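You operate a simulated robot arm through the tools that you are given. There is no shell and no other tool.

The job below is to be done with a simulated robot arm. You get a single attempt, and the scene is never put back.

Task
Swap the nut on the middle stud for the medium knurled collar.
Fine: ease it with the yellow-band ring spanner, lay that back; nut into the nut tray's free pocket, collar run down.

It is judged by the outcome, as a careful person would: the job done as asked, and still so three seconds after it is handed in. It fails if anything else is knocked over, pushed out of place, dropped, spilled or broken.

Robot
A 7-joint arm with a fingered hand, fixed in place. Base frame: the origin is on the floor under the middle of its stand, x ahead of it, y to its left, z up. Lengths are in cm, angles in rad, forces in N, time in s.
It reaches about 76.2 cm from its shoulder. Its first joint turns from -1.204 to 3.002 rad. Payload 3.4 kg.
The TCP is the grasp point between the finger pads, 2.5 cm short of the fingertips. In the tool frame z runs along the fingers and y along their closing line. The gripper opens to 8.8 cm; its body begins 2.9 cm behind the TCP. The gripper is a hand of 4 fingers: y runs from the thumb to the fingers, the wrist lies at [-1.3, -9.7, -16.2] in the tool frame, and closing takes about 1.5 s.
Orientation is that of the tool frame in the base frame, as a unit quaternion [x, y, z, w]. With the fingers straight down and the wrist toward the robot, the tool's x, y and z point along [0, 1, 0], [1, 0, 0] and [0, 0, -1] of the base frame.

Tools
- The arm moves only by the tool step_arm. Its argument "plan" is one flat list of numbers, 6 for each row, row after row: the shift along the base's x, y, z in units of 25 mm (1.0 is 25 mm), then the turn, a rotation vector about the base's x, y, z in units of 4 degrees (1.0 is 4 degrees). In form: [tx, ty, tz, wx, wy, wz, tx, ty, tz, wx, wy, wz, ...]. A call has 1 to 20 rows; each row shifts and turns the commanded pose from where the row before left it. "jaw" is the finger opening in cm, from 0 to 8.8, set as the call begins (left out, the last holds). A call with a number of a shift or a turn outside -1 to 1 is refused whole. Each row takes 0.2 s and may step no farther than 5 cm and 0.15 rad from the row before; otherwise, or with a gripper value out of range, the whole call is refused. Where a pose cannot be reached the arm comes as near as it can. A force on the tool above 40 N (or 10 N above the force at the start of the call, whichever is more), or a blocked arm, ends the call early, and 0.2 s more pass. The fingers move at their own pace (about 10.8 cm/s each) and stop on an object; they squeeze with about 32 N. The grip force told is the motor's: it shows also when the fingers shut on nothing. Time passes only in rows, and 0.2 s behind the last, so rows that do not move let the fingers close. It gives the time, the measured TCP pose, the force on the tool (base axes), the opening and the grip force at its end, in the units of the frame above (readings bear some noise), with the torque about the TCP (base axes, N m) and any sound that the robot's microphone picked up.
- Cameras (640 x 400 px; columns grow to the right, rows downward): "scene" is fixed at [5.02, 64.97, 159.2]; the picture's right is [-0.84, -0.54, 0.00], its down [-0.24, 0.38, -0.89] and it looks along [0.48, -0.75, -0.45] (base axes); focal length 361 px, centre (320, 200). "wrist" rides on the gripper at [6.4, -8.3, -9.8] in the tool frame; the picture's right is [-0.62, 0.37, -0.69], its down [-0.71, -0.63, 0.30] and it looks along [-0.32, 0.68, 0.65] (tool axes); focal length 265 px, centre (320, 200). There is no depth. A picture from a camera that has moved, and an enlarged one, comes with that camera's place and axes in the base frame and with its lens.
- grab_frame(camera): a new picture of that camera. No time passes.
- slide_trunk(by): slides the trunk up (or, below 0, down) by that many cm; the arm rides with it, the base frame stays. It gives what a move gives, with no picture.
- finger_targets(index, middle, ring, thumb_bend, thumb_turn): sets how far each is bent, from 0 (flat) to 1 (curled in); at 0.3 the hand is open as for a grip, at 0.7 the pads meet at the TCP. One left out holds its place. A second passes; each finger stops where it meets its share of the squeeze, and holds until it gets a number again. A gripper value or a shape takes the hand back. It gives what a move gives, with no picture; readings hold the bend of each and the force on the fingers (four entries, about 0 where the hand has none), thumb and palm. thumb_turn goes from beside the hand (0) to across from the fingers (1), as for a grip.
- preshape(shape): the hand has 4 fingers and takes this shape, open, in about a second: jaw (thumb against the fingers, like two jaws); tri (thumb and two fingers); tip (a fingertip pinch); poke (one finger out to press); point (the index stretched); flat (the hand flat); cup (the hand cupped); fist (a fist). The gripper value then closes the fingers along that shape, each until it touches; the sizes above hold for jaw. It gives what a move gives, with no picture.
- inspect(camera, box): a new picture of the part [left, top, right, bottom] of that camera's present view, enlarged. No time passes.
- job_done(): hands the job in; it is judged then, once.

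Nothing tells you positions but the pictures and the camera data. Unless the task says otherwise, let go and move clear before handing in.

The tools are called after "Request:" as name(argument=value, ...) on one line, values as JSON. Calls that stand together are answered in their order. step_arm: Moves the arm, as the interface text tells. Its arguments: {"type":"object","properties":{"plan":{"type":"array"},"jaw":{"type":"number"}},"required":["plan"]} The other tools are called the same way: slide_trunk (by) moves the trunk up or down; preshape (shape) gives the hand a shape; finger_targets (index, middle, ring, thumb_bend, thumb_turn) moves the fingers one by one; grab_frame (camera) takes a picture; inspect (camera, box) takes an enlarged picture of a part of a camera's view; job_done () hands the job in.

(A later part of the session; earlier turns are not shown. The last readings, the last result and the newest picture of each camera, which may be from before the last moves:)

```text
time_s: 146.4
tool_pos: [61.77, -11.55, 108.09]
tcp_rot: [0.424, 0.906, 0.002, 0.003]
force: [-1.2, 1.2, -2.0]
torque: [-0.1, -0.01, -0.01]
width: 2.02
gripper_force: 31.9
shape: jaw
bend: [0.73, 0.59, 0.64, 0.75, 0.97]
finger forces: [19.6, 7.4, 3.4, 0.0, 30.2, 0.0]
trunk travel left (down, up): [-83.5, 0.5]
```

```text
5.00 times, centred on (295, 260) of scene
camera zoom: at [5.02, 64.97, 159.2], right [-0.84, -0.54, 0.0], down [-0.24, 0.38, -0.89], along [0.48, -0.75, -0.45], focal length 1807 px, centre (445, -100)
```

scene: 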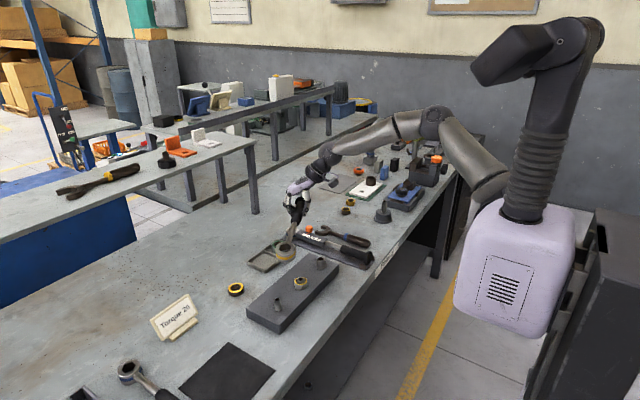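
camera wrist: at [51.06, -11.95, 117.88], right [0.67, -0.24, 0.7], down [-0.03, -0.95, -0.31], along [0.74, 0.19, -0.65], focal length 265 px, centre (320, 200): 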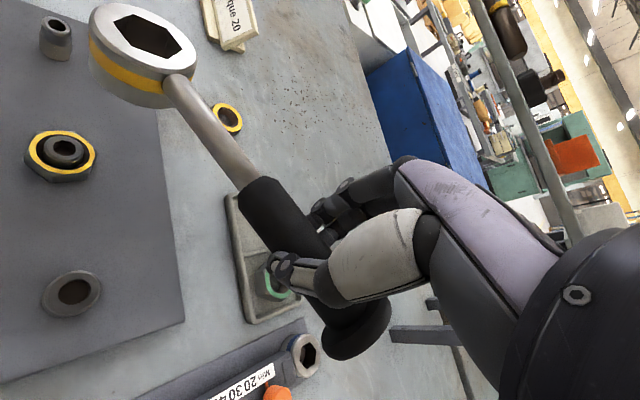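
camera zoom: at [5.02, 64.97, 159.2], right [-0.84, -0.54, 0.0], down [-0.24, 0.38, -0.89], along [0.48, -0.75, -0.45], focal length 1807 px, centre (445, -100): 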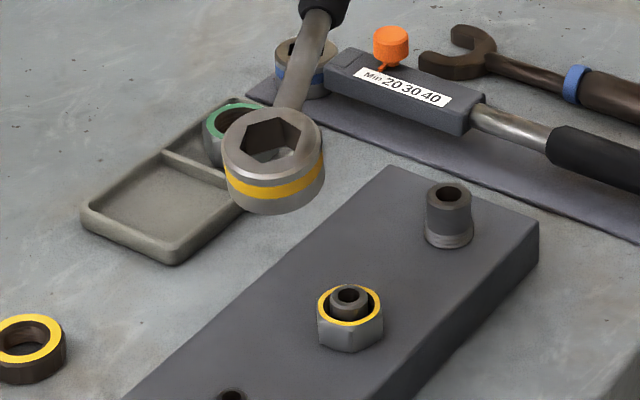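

Triangulating the ring top gives about (55.8, 2.8, 103.5): the spanner sagged about 14° in the grip during the blocked moves. I'll pitch the hand to bring the ring level and re-measure.

Request:
step_arm(plan=[0, 0, 0, 0.69, 0.57, 0, 0, 0, 0, 0.69, 0.57, 0, 0, 0, 0, 0.69, 0.57, 0, 0, 0, 0, 0.69, 0.57, 0, 0, 0, 0, 0, 0, 0])

Request:
inspect(camera="wrist", box=[0, 0, 240, 200])

Request:
inspect(camera="scene", box=[255, 200, 335, 300])

```text
time_s: 147.7
tool_pos: [61.69, -11.48, 108.09]
tcp_rot: [0.422, 0.898, 0.055, -0.11]
force: [-0.7, 0.3, -2.2]
torque: [-0.11, -0.04, 0.01]
width: 2.01
gripper_force: 32.2
shape: jaw
bend: [0.73, 0.59, 0.64, 0.75, 0.97]
finger forces: [19.6, 7.4, 3.3, 0.0, 30.2, 0.0]
trunk travel left (down, up): [-83.5, 0.5]
```

```text
2.00 times, centred on (120, 100) of wrist
camera zoom: at [52.66, -13.89, 119.22], right [0.77, -0.36, 0.52], down [-0.09, -0.88, -0.47], along [0.63, 0.32, -0.71], focal length 531 px, centre (720, 400)
```

zoom: 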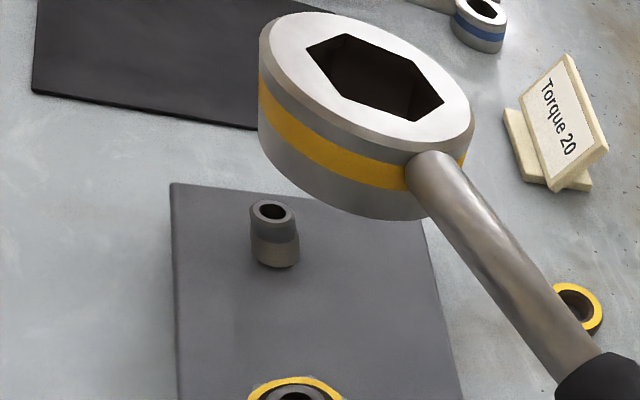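

```text
4.00 times, centred on (295, 250) of scene
camera zoom: at [5.02, 64.97, 159.2], right [-0.84, -0.54, 0.0], down [-0.24, 0.38, -0.89], along [0.48, -0.75, -0.45], focal length 1446 px, centre (420, 0)
```

zoom: 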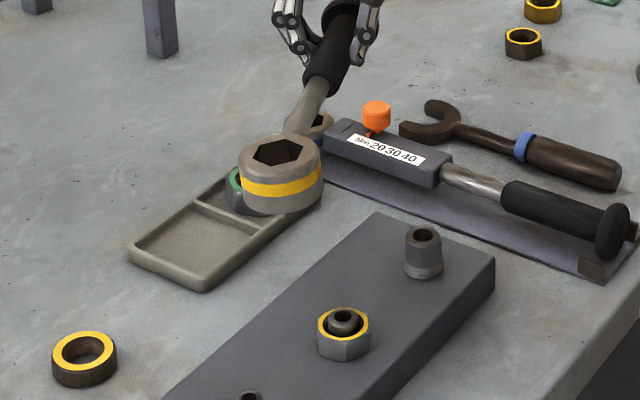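

Before committing I'll zoom right in on the ring's hex and the nut to compare size and orientation.

Request:
inspect(camera="scene", box=[274, 226, 306, 256])

Request:
inspect(camera="scene", box=[290, 266, 322, 296])

```text
13.33 times, centred on (290, 241) of scene
camera zoom: at [5.02, 64.97, 159.2], right [-0.84, -0.54, 0.0], down [-0.24, 0.38, -0.89], along [0.48, -0.75, -0.45], focal length 4818 px, centre (720, -347)
```

zoom: 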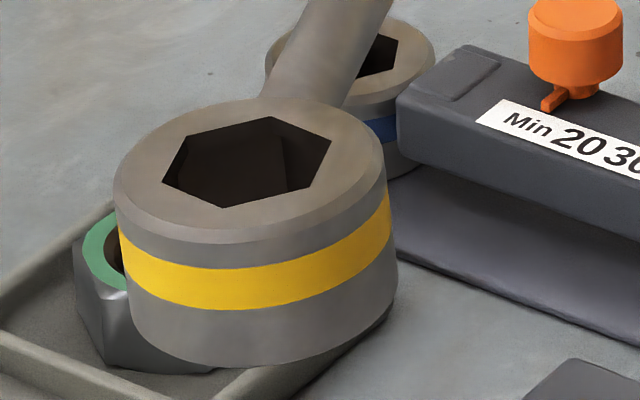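

```text
13.33 times, centred on (306, 281) of scene
camera zoom: at [5.02, 64.97, 159.2], right [-0.84, -0.54, 0.0], down [-0.24, 0.38, -0.89], along [0.48, -0.75, -0.45], focal length 4818 px, centre (507, -880)
```

zoom: 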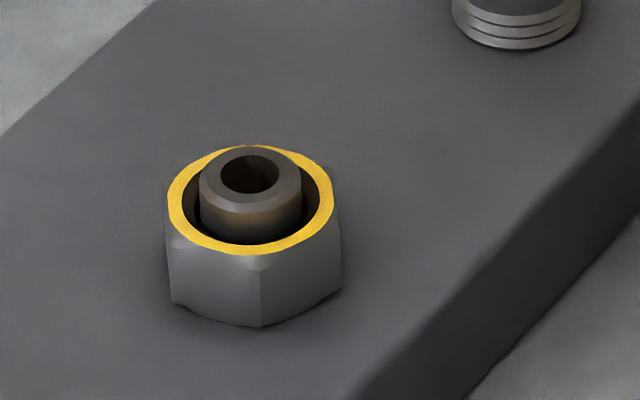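

By my measurements the ring's hex looks tight for this nut, but it is the yellow-band spanner the job names. I'll rotate it 21° to match the nut's corners and bring it above the stud.

Request:
step_arm(plan=[0.13, 0, 0, 0, 0, 0.9, 0.13, 0, 0, 0, 0, 0.9, 0.13, 0, 0, 0, 0, 0.9, 0.13, 0, 0, 0, 0, 0.9, 0.13, 0, 0, 0, 0, 0.9, 0.13, 0.03, 0, 0, 0, 0.75, 0, 0, 0, 0, 0, 0])

Request:
grab_frame(camera="wrist")

Request:
inspect(camera="scene", box=[265, 215, 345, 295])

```text
time_s: 149.2
tool_pos: [63.5, -11.21, 108.15]
tcp_rot: [0.252, 0.96, 0.035, -0.117]
force: [0.2, 0.3, -3.4]
torque: [-0.08, -0.08, 0.0]
width: 2.02
gripper_force: 31.8
shape: jaw
bend: [0.73, 0.59, 0.64, 0.75, 0.97]
finger forces: [19.5, 7.4, 3.4, 0.1, 30.1, 0.1]
trunk travel left (down, up): [-83.5, 0.5]
```

```text
taken
camera wrist: at [55.92, -16.79, 119.21], right [0.85, -0.06, 0.52], down [0.23, -0.85, -0.47], along [0.47, 0.52, -0.71], focal length 265 px, centre (320, 200)
```

wrist: 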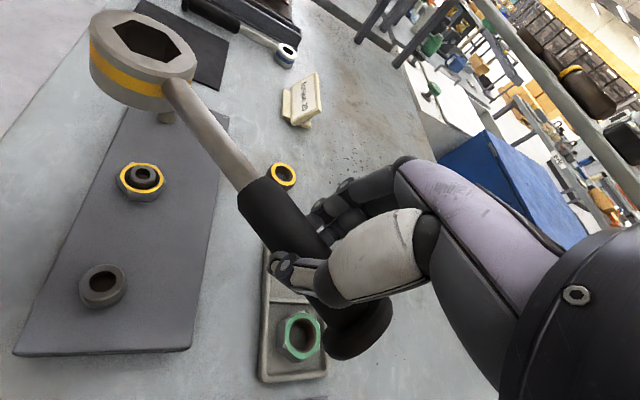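

```text
5.00 times, centred on (305, 255) of scene
camera zoom: at [5.02, 64.97, 159.2], right [-0.84, -0.54, 0.0], down [-0.24, 0.38, -0.89], along [0.48, -0.75, -0.45], focal length 1807 px, centre (395, -75)
```

zoom: 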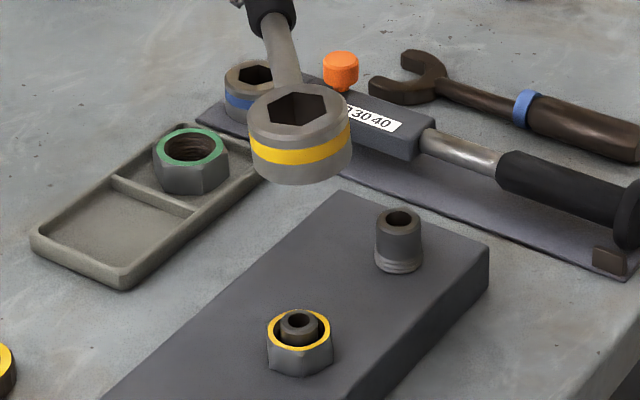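

The ring is now within a few millimetres of the stud axis in plan. I'm lowering to just above the stud top.

Request:
step_arm(plan=[0, 0, -0.6, 0, 0, 0, 0, 0, -0.6, 0, 0, 0, 0, 0, -0.6, 0, 0, 0, 0, 0, -0.6, 0, 0, 0, 0, 0, -0.6, 0, 0, 0, 0, 0, -0.4, 0, 0, 0, 0, 0, 0, 0, 0, 0])

Request:
inspect(camera="wrist", box=[40, 0, 240, 140])

Request:
inspect(camera="scene", box=[280, 240, 328, 300])

```text
time_s: 150.8
tool_pos: [63.57, -11.33, 99.61]
tcp_rot: [0.252, 0.96, 0.034, -0.117]
force: [0.2, -1.1, -2.9]
torque: [-0.08, -0.1, 0.02]
width: 2.03
gripper_force: 32.4
shape: jaw
bend: [0.73, 0.59, 0.64, 0.75, 0.97]
finger forces: [19.5, 7.4, 3.3, 0.1, 30.1, 0.0]
trunk travel left (down, up): [-83.5, 0.5]
```

```text
2.86 times, centred on (140, 70) of wrist
camera zoom: at [56.02, -16.74, 110.74], right [0.85, -0.06, 0.52], down [0.23, -0.85, -0.47], along [0.47, 0.52, -0.71], focal length 758 px, centre (834, 571)
```

zoom: 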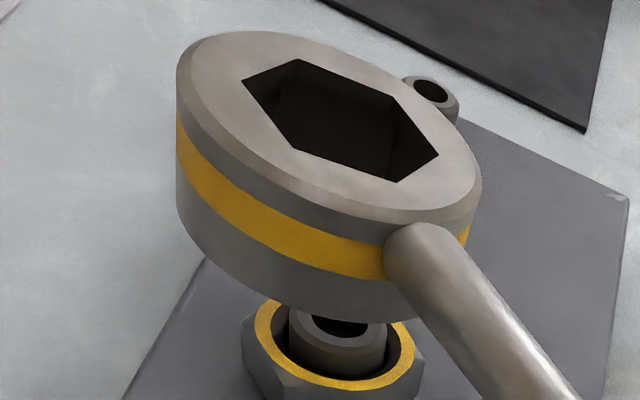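

```text
6.67 times, centred on (304, 270) of scene
camera zoom: at [5.02, 64.97, 159.2], right [-0.84, -0.54, 0.0], down [-0.24, 0.38, -0.89], along [0.48, -0.75, -0.45], focal length 2409 px, centre (427, -267)
```

zoom: 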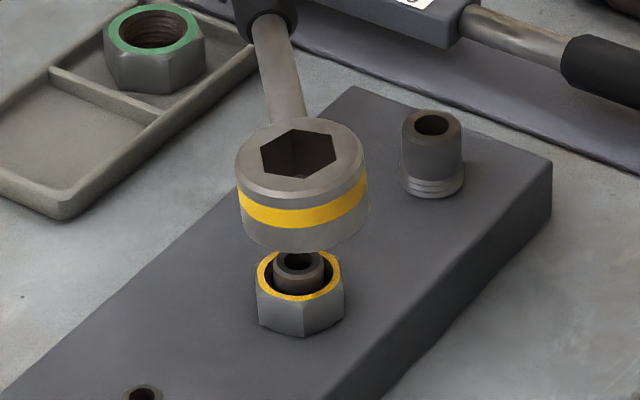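

Request:
inspect(camera="scene", box=[288, 250, 320, 290])

Request:
inspect(camera="wrist", box=[80, 0, 220, 150])

```text
10.00 times, centred on (304, 270) of scene
camera zoom: at [5.02, 64.97, 159.2], right [-0.84, -0.54, 0.0], down [-0.24, 0.38, -0.89], along [0.48, -0.75, -0.45], focal length 3614 px, centre (480, -500)
```

zoom: 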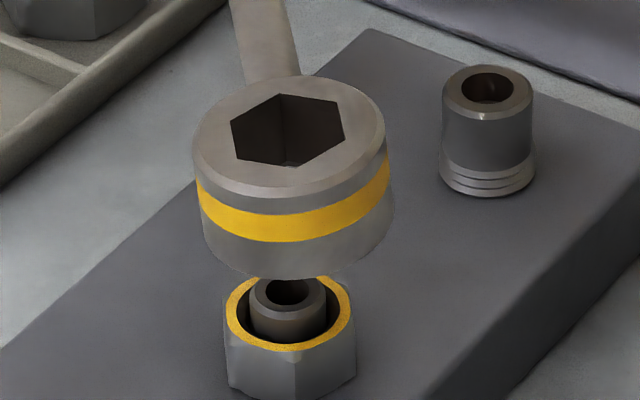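

```text
2.67 times, centred on (150, 75) of wrist
camera zoom: at [56.02, -16.74, 110.74], right [0.85, -0.06, 0.52], down [0.23, -0.85, -0.47], along [0.47, 0.52, -0.71], focal length 708 px, centre (773, 533)
```

zoom: 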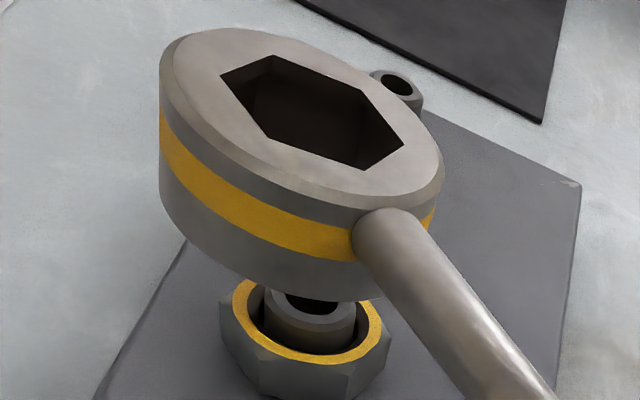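

In the scene view the ring is tilted about 7° (its robot-side edge is high) and sags about 3°. I'll level it before going down.

Request:
step_arm(plan=[0, 0, 0, 0.83, -0.35, 0, 0, 0, 0, 0.83, -0.35, 0, 0, 0, 0, 0, 0, 0])

Request:
inspect(camera="scene", box=[288, 250, 320, 290])

Request:
inspect(camera="wrist", box=[80, 0, 220, 150])

```text
time_s: 151.7
tool_pos: [63.51, -11.24, 99.59]
tcp_rot: [0.244, 0.959, 0.097, -0.109]
force: [0.2, -0.8, -1.7]
torque: [-0.08, -0.09, 0.0]
width: 2.02
gripper_force: 32.0
shape: jaw
bend: [0.73, 0.59, 0.64, 0.75, 0.97]
finger forces: [19.3, 7.4, 3.6, 0.1, 30.2, 0.1]
trunk travel left (down, up): [-83.5, 0.5]
```

```text
10.00 times, centred on (304, 270) of scene
camera zoom: at [5.02, 64.97, 159.2], right [-0.84, -0.54, 0.0], down [-0.24, 0.38, -0.89], along [0.48, -0.75, -0.45], focal length 3614 px, centre (480, -500)
```

zoom: 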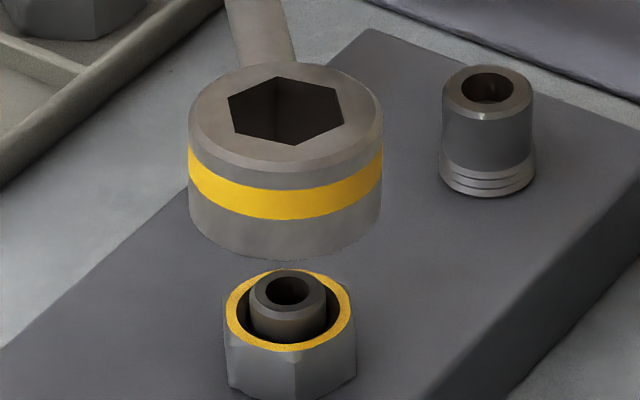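

```text
2.67 times, centred on (150, 75) of wrist
camera zoom: at [55.47, -17.92, 109.61], right [0.82, -0.12, 0.55], down [0.26, -0.79, -0.56], along [0.51, 0.6, -0.62], focal length 708 px, centre (773, 533)
```

zoom: 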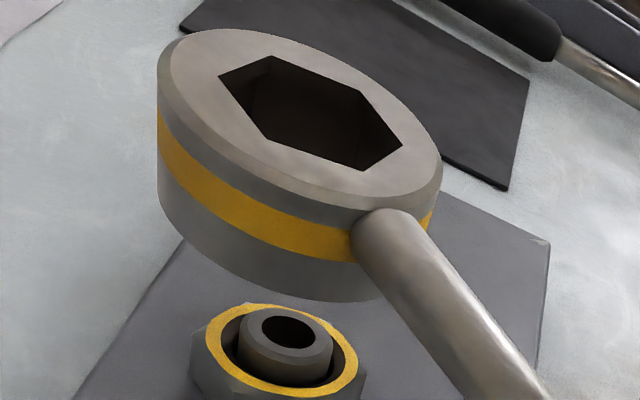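

Now the ring looks level. It needs about -6.5° of yaw to match the nut's corners and a small shift; I'll apply both and lower to just above the stud.

Request:
step_arm(plan=[-0.2, -0.33, 0, 0, 0, -0.8, -0.2, -0.33, 0, 0, 0, -0.8, 0, 0, -0.4, 0, 0, 0, 0, 0, -0.4, 0, 0, 0, 0, 0, 0, 0, 0, 0])

Request:
inspect(camera="scene", box=[288, 250, 320, 290])

Request:
inspect(camera="wrist", box=[80, 0, 220, 150])

```text
time_s: 152.8
tool_pos: [62.56, -12.94, 97.43]
tcp_rot: [0.297, 0.944, 0.101, -0.103]
force: [-0.4, -0.6, -3.5]
torque: [-0.09, -0.06, 0.0]
width: 2.04
gripper_force: 32.3
shape: jaw
bend: [0.73, 0.59, 0.64, 0.75, 0.97]
finger forces: [19.1, 7.3, 3.4, 0.1, 30.2, 0.0]
trunk travel left (down, up): [-83.5, 0.5]
```

```text
10.00 times, centred on (304, 270) of scene
camera zoom: at [5.02, 64.97, 159.2], right [-0.84, -0.54, 0.0], down [-0.24, 0.38, -0.89], along [0.48, -0.75, -0.45], focal length 3614 px, centre (480, -500)
```

zoom: 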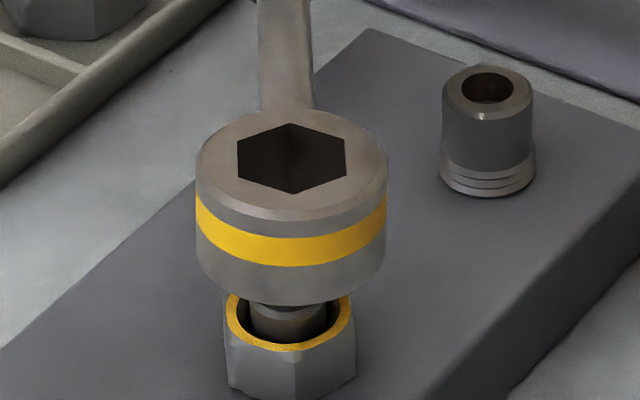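

```text
2.67 times, centred on (150, 75) of wrist
camera zoom: at [53.77, -18.77, 107.56], right [0.8, -0.21, 0.55], down [0.17, -0.81, -0.56], along [0.57, 0.54, -0.62], focal length 708 px, centre (773, 533)
```

zoom: 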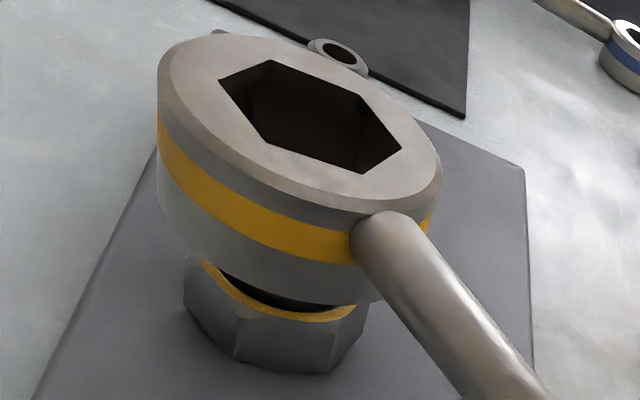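

Hex corners now line up (within a degree or so) and the ring is centred over the stud. I'm lowering slowly while watching the force.

Request:
step_arm(plan=[0.05, 0.03, -0.15, 0, 0, 0, 0, 0, -0.15, 0, 0, 0, 0, 0, -0.15, 0, 0, 0, 0, 0, 0, 0, 0, 0])

Request:
inspect(camera="scene", box=[288, 250, 320, 290])

Request:
inspect(camera="wrist", box=[80, 0, 220, 150])

```text
time_s: 153.8
tool_pos: [62.57, -12.94, 96.56]
tcp_rot: [0.297, 0.944, 0.101, -0.103]
force: [0.2, -0.1, -2.5]
torque: [-0.1, -0.06, -0.01]
width: 2.01
gripper_force: 31.5
shape: jaw
bend: [0.73, 0.59, 0.64, 0.75, 0.97]
finger forces: [19.2, 7.4, 3.5, 0.0, 30.2, 0.0]
trunk travel left (down, up): [-83.5, 0.5]
```

```text
10.00 times, centred on (304, 270) of scene
camera zoom: at [5.02, 64.97, 159.2], right [-0.84, -0.54, 0.0], down [-0.24, 0.38, -0.89], along [0.48, -0.75, -0.45], focal length 3614 px, centre (480, -500)
```

zoom: 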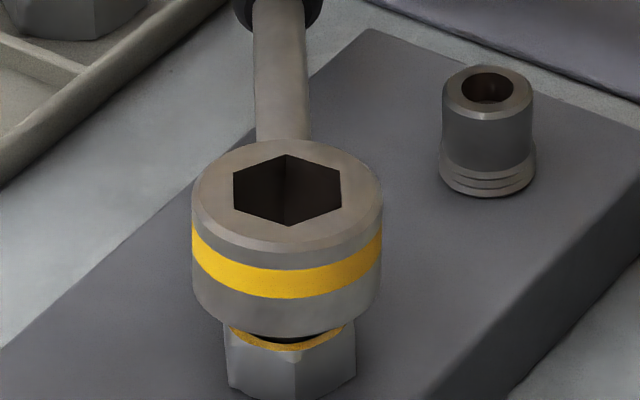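

```text
2.67 times, centred on (150, 75) of wrist
camera zoom: at [53.88, -18.67, 106.49], right [0.81, -0.21, 0.55], down [0.17, -0.81, -0.56], along [0.57, 0.54, -0.62], focal length 708 px, centre (773, 533)
```

zoom: 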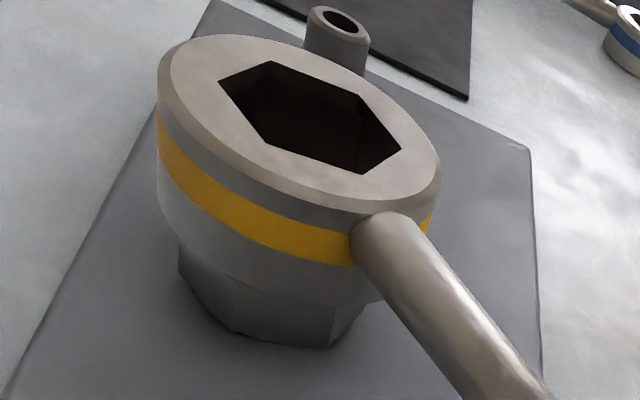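

Request:
step_arm(plan=[0, 0, -0.1, 0, 0, 0, 0, 0, -0.1, 0, 0, 0, 0, 0, -0.1, 0, 0, 0, 0, 0, 0, 0, 0, 0])

Request:
inspect(camera="scene", box=[288, 250, 320, 290])

Request:
inspect(camera="wrist", box=[80, 0, 220, 150])

```text
time_s: 154.8
tool_pos: [62.67, -12.91, 95.68]
tcp_rot: [0.297, 0.944, 0.102, -0.103]
force: [-0.7, -1.1, -2.6]
torque: [-0.1, -0.11, 0.0]
width: 2.04
gripper_force: 32.3
shape: jaw
bend: [0.73, 0.59, 0.64, 0.75, 0.97]
finger forces: [19.2, 7.5, 3.5, 0.0, 30.3, 0.1]
trunk travel left (down, up): [-83.5, 0.5]
```

```text
10.00 times, centred on (304, 270) of scene
camera zoom: at [5.02, 64.97, 159.2], right [-0.84, -0.54, 0.0], down [-0.24, 0.38, -0.89], along [0.48, -0.75, -0.45], focal length 3614 px, centre (480, -500)
```

zoom: 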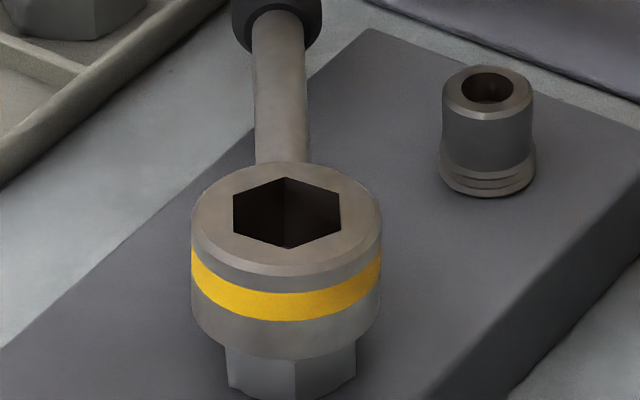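

```text
2.67 times, centred on (150, 75) of wrist
camera zoom: at [53.89, -18.62, 105.74], right [0.81, -0.21, 0.55], down [0.17, -0.81, -0.56], along [0.57, 0.54, -0.62], focal length 708 px, centre (773, 533)
```

zoom: 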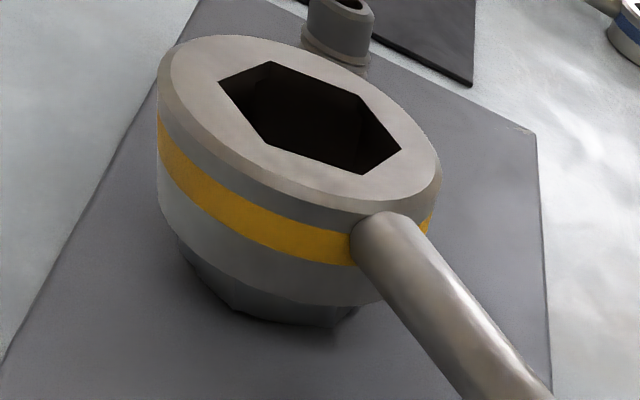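

Request:
step_arm(plan=[0, 0, -0.1, 0, 0, 0, 0, 0, -0.1, 0, 0, 0, 0, 0, 0, 0, 0, 0])

Request:
inspect(camera="scene", box=[288, 250, 320, 290])

```text
time_s: 155.7
tool_pos: [62.65, -12.91, 95.3]
tcp_rot: [0.296, 0.944, 0.101, -0.104]
force: [-0.3, 0.2, -1.9]
torque: [-0.07, -0.05, 0.01]
width: 2.04
gripper_force: 31.6
shape: jaw
bend: [0.73, 0.59, 0.64, 0.75, 0.97]
finger forces: [19.2, 7.4, 3.3, 0.0, 30.2, 0.1]
trunk travel left (down, up): [-83.5, 0.5]
```

```text
10.00 times, centred on (304, 270) of scene
camera zoom: at [5.02, 64.97, 159.2], right [-0.84, -0.54, 0.0], down [-0.24, 0.38, -0.89], along [0.48, -0.75, -0.45], focal length 3614 px, centre (480, -500)
```

zoom: 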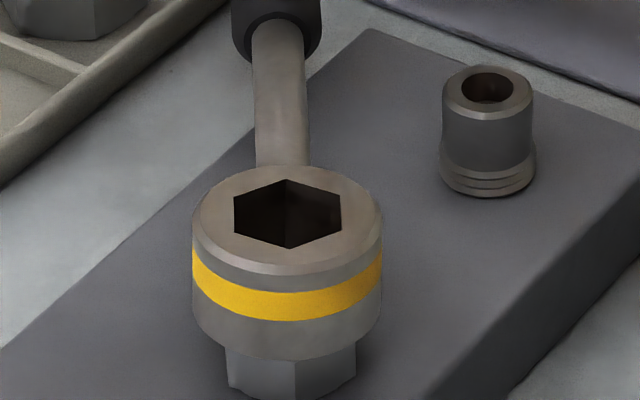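

The ring has come to rest on top of the nut. From the side-on views its lower opening is larger than the top one, so it should fit once the corners line up. I'll zoom in further to refine the yaw.

Request:
inspect(camera="scene", box=[296, 264, 318, 278])

Request:
inspect(camera="scene", box=[294, 276, 316, 292])

Request:
inspect(camera="wrist", box=[90, 0, 190, 125])

```text
16.00 times, centred on (307, 271) of scene
camera zoom: at [5.02, 64.97, 159.2], right [-0.84, -0.54, 0.0], down [-0.24, 0.38, -0.89], along [0.48, -0.75, -0.45], focal length 5782 px, centre (528, -936)
```

zoom: 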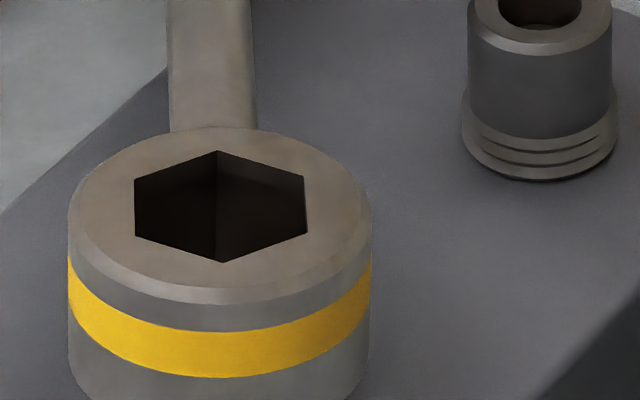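

```text
16.00 times, centred on (305, 284) of scene
camera zoom: at [5.02, 64.97, 159.2], right [-0.84, -0.54, 0.0], down [-0.24, 0.38, -0.89], along [0.48, -0.75, -0.45], focal length 5782 px, centre (560, -1144)
```

zoom: 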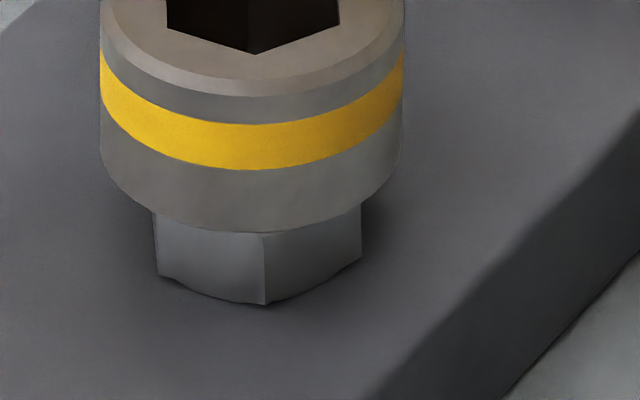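

```text
3.20 times, centred on (140, 62) of wrist
camera zoom: at [53.95, -18.65, 105.24], right [0.81, -0.21, 0.55], down [0.17, -0.81, -0.56], along [0.57, 0.54, -0.62], focal length 849 px, centre (896, 640)
```

zoom: 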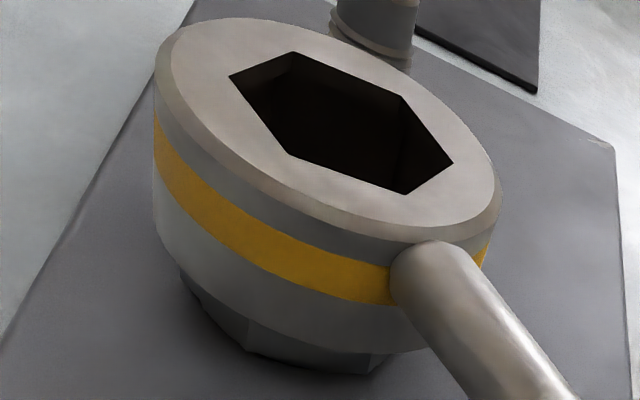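

Measured the same way, the ring's corners are at ~5.7° and the nut's at ~10.2° (mod 60), with centres matching. I'll turn the ring +4.5° about the stud and try again.

Request:
step_arm(plan=[0, 0, 0.12, 0, 0, 0, 0.2, 0.15, 0, 0, 0, 0.56, 0.2, 0.15, 0, 0, 0, 0.56, 0, 0, -0.1, 0, 0, 0, 0, 0, -0.1, 0, 0, 0, 0, 0, 0, 0, 0, 0])

Request:
inspect(camera="scene", box=[288, 255, 320, 290])

```text
time_s: 157.1
tool_pos: [63.72, -11.93, 95.0]
tcp_rot: [0.259, 0.955, 0.096, -0.108]
force: [-0.1, 0.5, -2.3]
torque: [-0.04, -0.04, 0.02]
width: 2.03
gripper_force: 32.2
shape: jaw
bend: [0.73, 0.59, 0.64, 0.75, 0.97]
finger forces: [19.4, 7.4, 3.1, 0.0, 30.0, 0.0]
trunk travel left (down, up): [-83.5, 0.5]
```

```text
11.43 times, centred on (304, 272) of scene
camera zoom: at [5.02, 64.97, 159.2], right [-0.84, -0.54, 0.0], down [-0.24, 0.38, -0.89], along [0.48, -0.75, -0.45], focal length 4130 px, centre (503, -629)
```

zoom: 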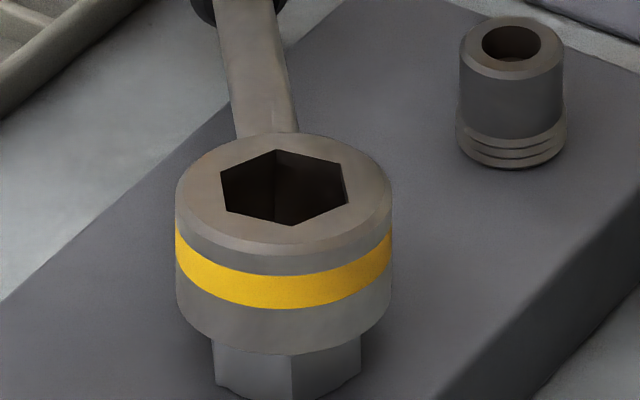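

Request:
step_arm(plan=[-0.05, 0.1, 0.1, 0, 0, 0, 0, 0, -0.1, 0, 0, 0, 0, 0, -0.1, 0, 0, 0, 0, 0, 0, 0, 0, 0])

Request:
inspect(camera="scene", box=[288, 255, 320, 290])

Request:
inspect(camera="wrist", box=[90, 0, 190, 125])

```text
time_s: 158.1
tool_pos: [63.6, -11.87, 94.75]
tcp_rot: [0.26, 0.955, 0.097, -0.107]
force: [0.4, 0.4, -3.1]
torque: [-0.03, 0.0, 0.01]
width: 2.02
gripper_force: 32.1
shape: jaw
bend: [0.73, 0.59, 0.64, 0.75, 0.97]
finger forces: [19.3, 7.6, 3.0, 0.0, 30.1, 0.0]
trunk travel left (down, up): [-83.5, 0.5]
```

```text
11.43 times, centred on (304, 272) of scene
camera zoom: at [5.02, 64.97, 159.2], right [-0.84, -0.54, 0.0], down [-0.24, 0.38, -0.89], along [0.48, -0.75, -0.45], focal length 4130 px, centre (503, -629)
```

zoom: 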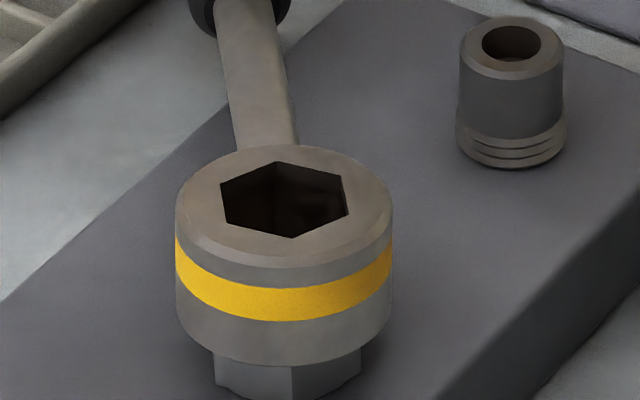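

```text
3.20 times, centred on (140, 62) of wrist
camera zoom: at [55.2, -18.35, 104.77], right [0.82, -0.15, 0.55], down [0.23, -0.8, -0.56], along [0.53, 0.58, -0.62], focal length 849 px, centre (896, 640)
```

zoom: 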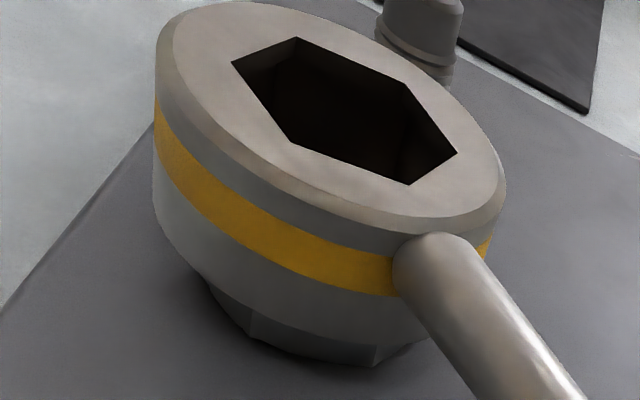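

The ring dropped further with no resistance, so the socket is starting over the nut. I'll continue down.

Request:
step_arm(plan=[0, 0, -0.1, 0, 0, 0, 0, 0, -0.1, 0, 0, 0, 0, 0, -0.1, 0, 0, 0, 0, 0, 0, 0, 0, 0])

Request:
inspect(camera="scene", box=[288, 255, 320, 290])

```text
time_s: 159.1
tool_pos: [63.58, -11.84, 93.95]
tcp_rot: [0.259, 0.955, 0.098, -0.107]
force: [-0.8, 0.3, -2.7]
torque: [-0.02, 0.0, -0.02]
width: 2.04
gripper_force: 31.7
shape: jaw
bend: [0.73, 0.59, 0.64, 0.75, 0.97]
finger forces: [19.4, 7.5, 2.7, 0.1, 29.8, 0.0]
trunk travel left (down, up): [-83.5, 0.5]
```

```text
11.43 times, centred on (304, 272) of scene
camera zoom: at [5.02, 64.97, 159.2], right [-0.84, -0.54, 0.0], down [-0.24, 0.38, -0.89], along [0.48, -0.75, -0.45], focal length 4130 px, centre (503, -629)
```

zoom: 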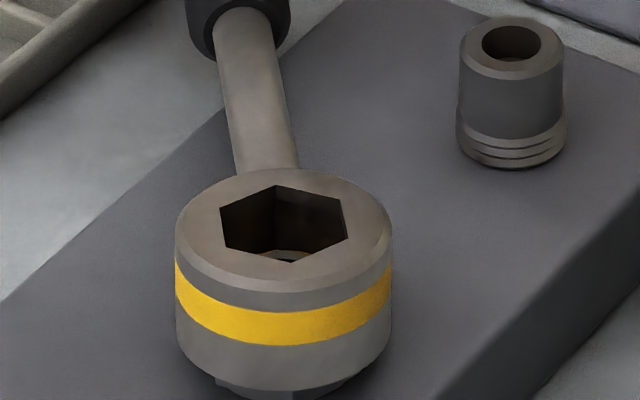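

The socket is going over the nut and the stud tip shows in the hole. A little more to seat it.

Request:
step_arm(plan=[0, 0, -0.1, 0, 0, 0, 0, 0, -0.1, 0, 0, 0, 0, 0, -0.1, 0, 0, 0, 0, 0, 0, 0, 0, 0])

Request:
inspect(camera="scene", box=[288, 255, 320, 290])

Request:
grab_frame(camera="wrist")

```text
time_s: 160.1
tool_pos: [63.56, -11.81, 93.31]
tcp_rot: [0.26, 0.955, 0.097, -0.107]
force: [-2.1, 1.6, -1.7]
torque: [0.02, 0.01, -0.01]
width: 2.02
gripper_force: 32.2
shape: jaw
bend: [0.73, 0.59, 0.64, 0.75, 0.97]
finger forces: [19.8, 7.2, 2.3, 0.0, 29.8, 0.1]
trunk travel left (down, up): [-83.5, 0.5]
```

```text
11.43 times, centred on (304, 272) of scene
camera zoom: at [5.02, 64.97, 159.2], right [-0.84, -0.54, 0.0], down [-0.24, 0.38, -0.89], along [0.48, -0.75, -0.45], focal length 4130 px, centre (503, -629)
```

zoom: 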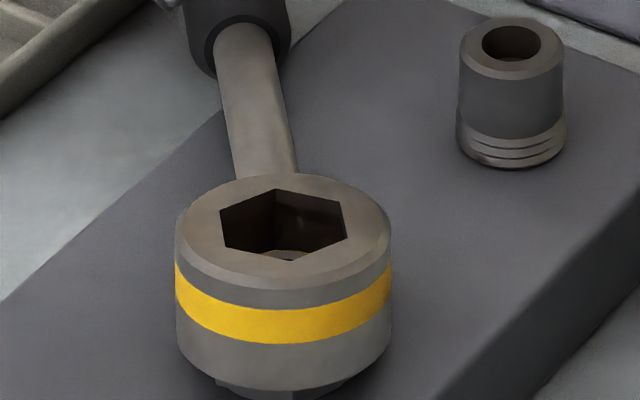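

```text
taken
camera wrist: at [55.19, -18.27, 103.28], right [0.82, -0.15, 0.55], down [0.23, -0.8, -0.56], along [0.53, 0.58, -0.62], focal length 265 px, centre (320, 200)
```

wrist: 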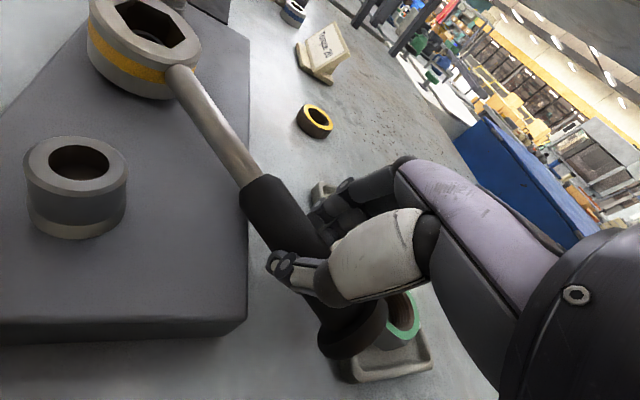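

The ring is seated on the nut. I'll raise the handle back to level so its knob clears the green nut in the tray, then start easing counter-clockwise.

Request:
step_arm(plan=[0, 0, 0.15, 0, 0, 0, 0, 0, 0.15, 0, 0, 0, 0, 0, 0.1, 0, 0, 0, 0, 0, 0, 0, 0, 0])

Request:
inspect(camera="scene", box=[250, 205, 330, 295])

Request:
grab_frame(camera="scene")

```text
time_s: 161.1
tool_pos: [63.38, -11.83, 94.26]
tcp_rot: [0.26, 0.955, 0.097, -0.107]
force: [-0.6, 0.9, -3.2]
torque: [-0.04, -0.02, 0.02]
width: 2.01
gripper_force: 31.8
shape: jaw
bend: [0.73, 0.59, 0.64, 0.75, 0.97]
finger forces: [19.4, 7.3, 2.8, 0.1, 30.0, 0.1]
trunk travel left (down, up): [-83.5, 0.5]
```

```text
4.44 times, centred on (290, 250) of scene
camera zoom: at [5.02, 64.97, 159.2], right [-0.84, -0.54, 0.0], down [-0.24, 0.38, -0.89], along [0.48, -0.75, -0.45], focal length 1606 px, centre (453, -22)
```

zoom: 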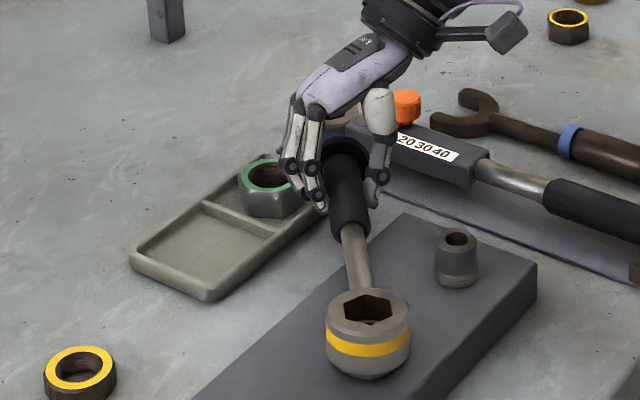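

```text
taken
```

scene: 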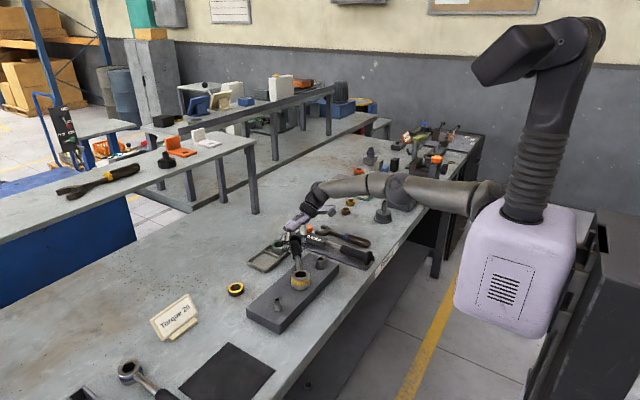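

I'm starting to ease the nut counter-clockwise about the stud axis, a few degrees at first.

Request:
step_arm(plan=[0.16, 0.15, 0, 0, 0, 0.5, 0.16, 0.15, 0, 0, 0, 0.5, 0.148, 0.162, 0, 0, 0, 0.5, 0.148, 0.162, 0, 0, 0, 0.5])

Request:
inspect(camera="scene", box=[288, 255, 320, 290])

```text
time_s: 162.1
tool_pos: [63.12, -10.45, 95.12]
tcp_rot: [0.201, 0.97, 0.086, -0.102]
force: [19.7, -21.4, -1.2]
torque: [-0.56, -0.25, -0.33]
width: 2.1
gripper_force: 32.0
shape: jaw
bend: [0.73, 0.6, 0.72, 0.74, 1.0]
finger forces: [23.1, 7.5, 0.9, 0.1, 32.6, 0.1]
out of reach, approached as far as the arm can: row 1, 2, 3, 4
trunk travel left (down, up): [-83.5, 0.5]
stopped in row 4: the force on the tool passed its limit at 41 N (the readings are from after the stop); the commanded pose is now the measured one
```

```text
11.43 times, centred on (304, 272) of scene
camera zoom: at [5.02, 64.97, 159.2], right [-0.84, -0.54, 0.0], down [-0.24, 0.38, -0.89], along [0.48, -0.75, -0.45], focal length 4130 px, centre (503, -629)
```

zoom: 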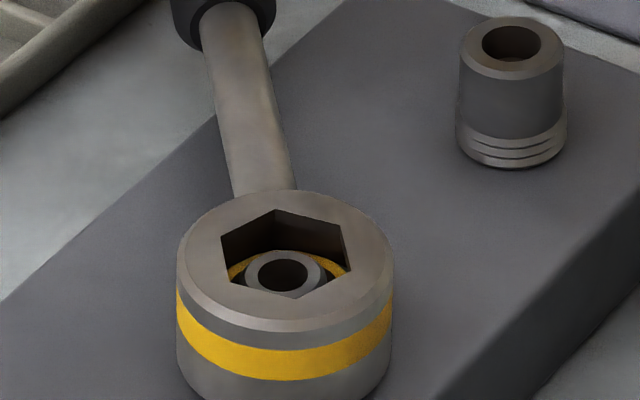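

The ring has now dropped fully over the nut, but the arm is at its reach limit in this direction and was pressing along the handle. I'll back off a bit to relieve the force.

Request:
step_arm(plan=[0.04, -0.15, -0.05, 0, 0, -0.3, 0.04, -0.15, -0.05, 0, 0, -0.3, 0, 0, 0, 0, 0, 0])

Request:
inspect(camera="scene", box=[250, 205, 330, 295])

```text
time_s: 162.9
tool_pos: [62.97, -10.87, 94.61]
tcp_rot: [0.217, 0.966, 0.092, -0.107]
force: [12.9, -12.6, 0.1]
torque: [-0.29, -0.19, -0.27]
width: 2.15
gripper_force: 32.0
shape: jaw
bend: [0.73, 0.6, 0.72, 0.75, 1.0]
finger forces: [22.5, 7.9, 1.4, 0.0, 31.1, 0.1]
trunk travel left (down, up): [-83.5, 0.5]
```

```text
4.44 times, centred on (290, 250) of scene
camera zoom: at [5.02, 64.97, 159.2], right [-0.84, -0.54, 0.0], down [-0.24, 0.38, -0.89], along [0.48, -0.75, -0.45], focal length 1606 px, centre (453, -22)
```

zoom: 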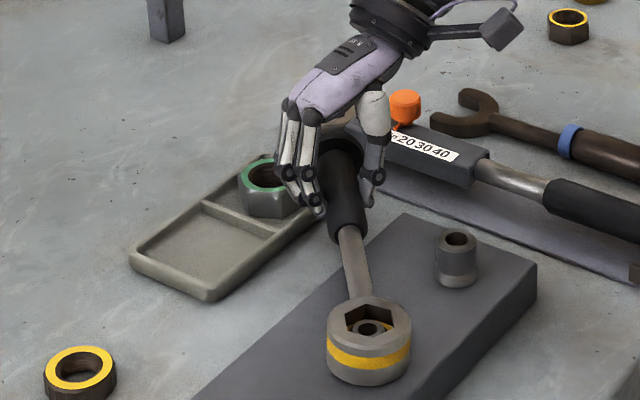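

The socket is fully home on the nut. I'll let go of the handle, lift clear, and lower the trunk a little so I can reach further and push the handle around.

Request:
step_arm(plan=[0, 0, 0, 0, 0, 0, 0, 0, 0, 0, 0, 0, 0, 0, 0, 0, 0, 0, 0, 0, 0, 0, 0, 0], jaw=6.5)

Request:
inspect(camera="scene", box=[250, 205, 330, 295])

```text
time_s: 163.9
tool_pos: [62.79, -10.52, 94.89]
tcp_rot: [0.216, 0.966, 0.09, -0.105]
force: [-0.6, 0.2, 0.4]
torque: [-0.01, 0.01, -0.02]
width: 6.46
gripper_force: 0.1
shape: jaw
bend: [0.27, 0.36, 0.33, 0.55, 0.99]
finger forces: [0.1, 0.0, 0.1, 0.0, 0.0, 0.0]
trunk travel left (down, up): [-83.5, 0.5]
```

```text
4.44 times, centred on (290, 250) of scene
camera zoom: at [5.02, 64.97, 159.2], right [-0.84, -0.54, 0.0], down [-0.24, 0.38, -0.89], along [0.48, -0.75, -0.45], focal length 1606 px, centre (453, -22)
```

zoom: 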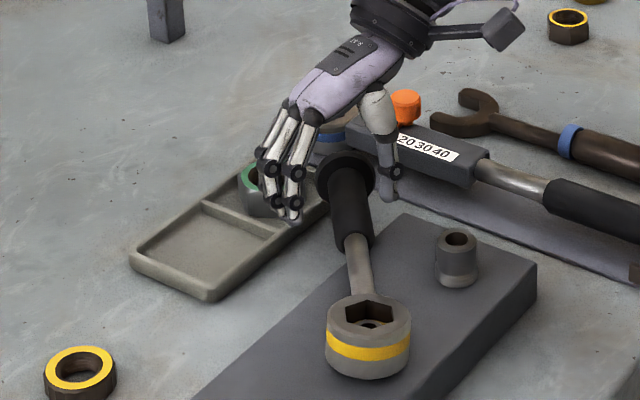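

Request:
step_arm(plan=[0, 0, 0.4, 0, 0, 0, 0, 0, 0.8, 0, 0, 0, 0, 0, 0.8, 0, 0, 0, 0, 0, 0.8, 0, 0, 0, -0.4, 0, 0.8, 0, 0, 0, -0.4, 0, 0.8, 0, 0, 0, -0.4, 0, 0.8, 0, 0, 0, -0.4, 0, 0.8, 0, 0, 0])

Request:
slide_trunk(by=-12)

Request:
grab_frame(camera="wrist")

Request:
inspect(camera="scene", box=[260, 215, 340, 295])

```text
time_s: 165.7
tool_pos: [58.94, -10.48, 109.98]
tcp_rot: [0.218, 0.966, 0.09, -0.106]
force: [-0.4, 0.5, 0.7]
torque: [0.0, -0.01, -0.01]
width: 6.46
gripper_force: 0.0
shape: jaw
bend: [0.27, 0.36, 0.33, 0.55, 0.99]
finger forces: [0.0, 0.0, 0.0, 0.0, 0.0, 0.0]
trunk travel left (down, up): [-83.5, 0.5]
```

```text
time_s: 167.2
tool_pos: [58.96, -10.45, 97.9]
tcp_rot: [0.218, 0.966, 0.091, -0.105]
force: [0.2, -0.2, 0.0]
torque: [0.0, 0.01, 0.01]
width: 6.48
gripper_force: 0.0
shape: jaw
bend: [0.27, 0.36, 0.33, 0.55, 0.99]
finger forces: [0.0, 0.0, 0.1, 0.0, 0.0, 0.1]
trunk travel left (down, up): [-71.5, 12.5]
```

```text
taken
camera wrist: at [51.16, -17.53, 107.9], right [0.82, -0.07, 0.56], down [0.3, -0.78, -0.55], along [0.48, 0.62, -0.62], focal length 265 px, centre (320, 200)
```

wrist: 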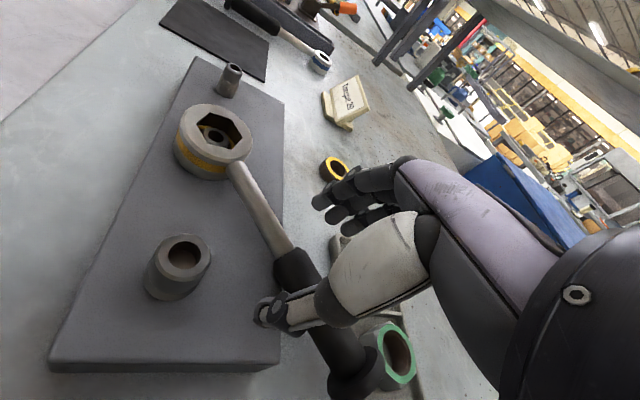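

```text
5.00 times, centred on (300, 255) of scene
camera zoom: at [5.02, 64.97, 159.2], right [-0.84, -0.54, 0.0], down [-0.24, 0.38, -0.89], along [0.48, -0.75, -0.45], focal length 1807 px, centre (420, -75)
```

zoom: 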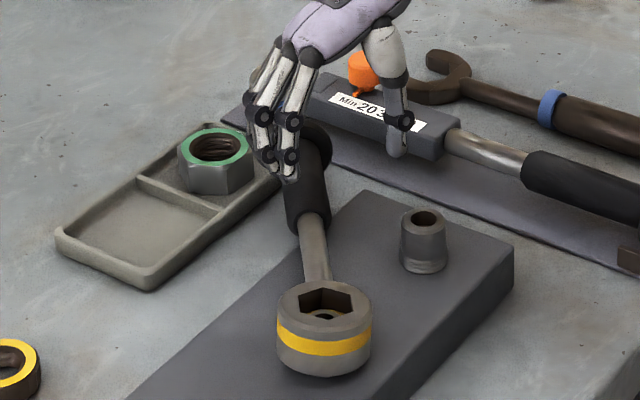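

The spanner rests on the nut with its handle pointing to about -47°. I'll straighten the hand, close it, and place it on the near (robot) side of the handle to push counter-clockwise.

Request:
step_arm(plan=[0, 0, 0.6, -0.805, -0.593, 0, 0, 0, 0.6, -0.805, -0.593, 0, 0, 0, 0.4, -0.805, -0.593, 0, 0, 0, 0, -0.805, -0.593, 0, 0, -0.2, 0, 0, 0, -1, 0, -0.2, 0, 0, 0, -1, 0, -0.2, 0, 0, 0, -1, 0, -0.2, 0, 0, 0, -1, 0, -0.2, 0, 0, 0, -1], jaw=0)

Request:
grab_frame(camera="wrist")

Request:
inspect(camera="scene", box=[260, 195, 350, 295])

```text
time_s: 169.2
tool_pos: [59.0, -13.1, 101.78]
tcp_rot: [0.386, 0.922, -0.001, -0.001]
force: [0.1, 0.5, 0.5]
torque: [0.0, -0.01, 0.0]
width: 0.0
gripper_force: 32.2
shape: jaw
bend: [0.7, 0.7, 0.7, 0.72, 1.0]
finger forces: [0.1, 0.0, 0.1, 0.0, 0.0, 0.0]
trunk travel left (down, up): [-71.5, 12.5]
```

```text
taken
camera wrist: at [48.45, -14.3, 111.72], right [0.7, -0.18, 0.69], down [0.05, -0.95, -0.3], along [0.71, 0.25, -0.66], focal length 265 px, centre (320, 200)
```

wrist: 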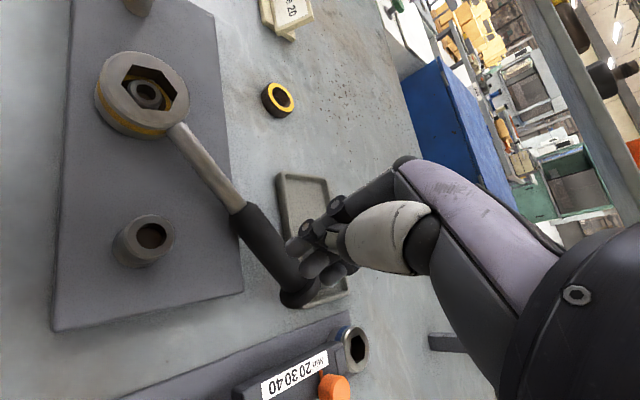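

```text
4.00 times, centred on (305, 245) of scene
camera zoom: at [5.02, 64.97, 159.2], right [-0.84, -0.54, 0.0], down [-0.24, 0.38, -0.89], along [0.48, -0.75, -0.45], focal length 1446 px, centre (380, 20)
```

zoom: 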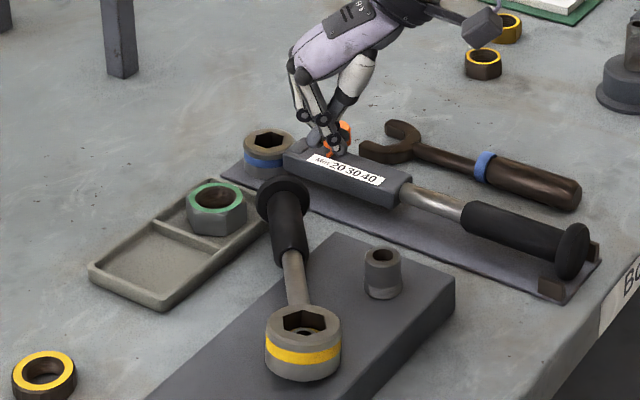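

Request:
step_arm(plan=[0, 0, -0.6, 0, 0, 0, 0, 0, -0.6, 0, 0, 0, 0, 0, -0.6, 0, 0, 0, 0, 0, -0.6, 0, 0, 0, 0, 0, -0.6, 0, 0, 0])

Request:
grab_frame(camera="wrist")

Request:
inspect(camera="scene", box=[260, 195, 350, 295])

```text
time_s: 170.4
tool_pos: [58.87, -13.0, 94.28]
tcp_rot: [0.386, 0.922, 0.0, 0.0]
force: [0.2, 0.0, -0.6]
torque: [0.0, -0.04, -0.01]
width: 0.01
gripper_force: 31.7
shape: jaw
bend: [0.7, 0.7, 0.7, 0.72, 1.0]
finger forces: [0.0, 0.0, 0.0, 0.1, 0.1, 0.0]
trunk travel left (down, up): [-71.5, 12.5]
```

```text
taken
camera wrist: at [48.37, -14.26, 104.21], right [0.7, -0.18, 0.69], down [0.05, -0.95, -0.3], along [0.71, 0.25, -0.66], focal length 265 px, centre (320, 200)
```

wrist: 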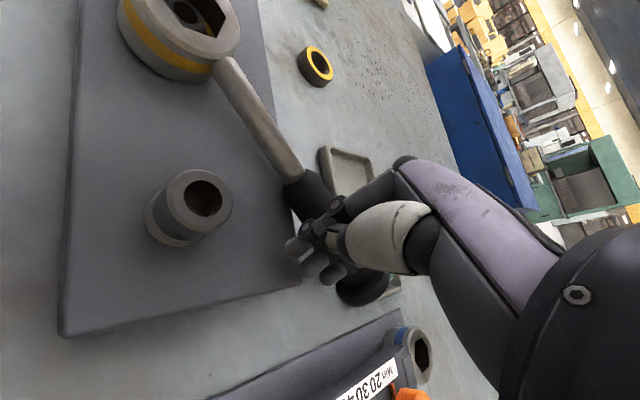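

```text
4.00 times, centred on (305, 245) of scene
camera zoom: at [5.02, 64.97, 159.2], right [-0.84, -0.54, 0.0], down [-0.24, 0.38, -0.89], along [0.48, -0.75, -0.45], focal length 1446 px, centre (380, 20)
```

zoom: 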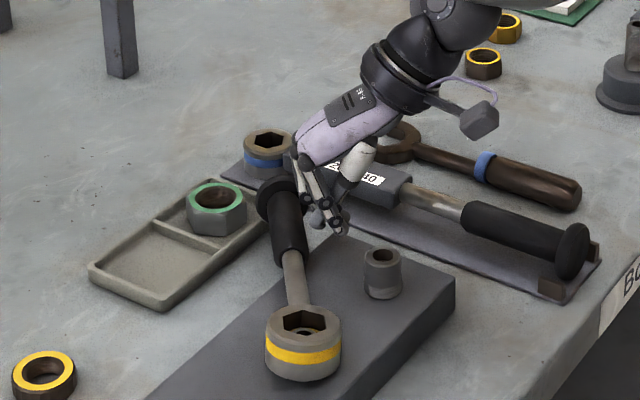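

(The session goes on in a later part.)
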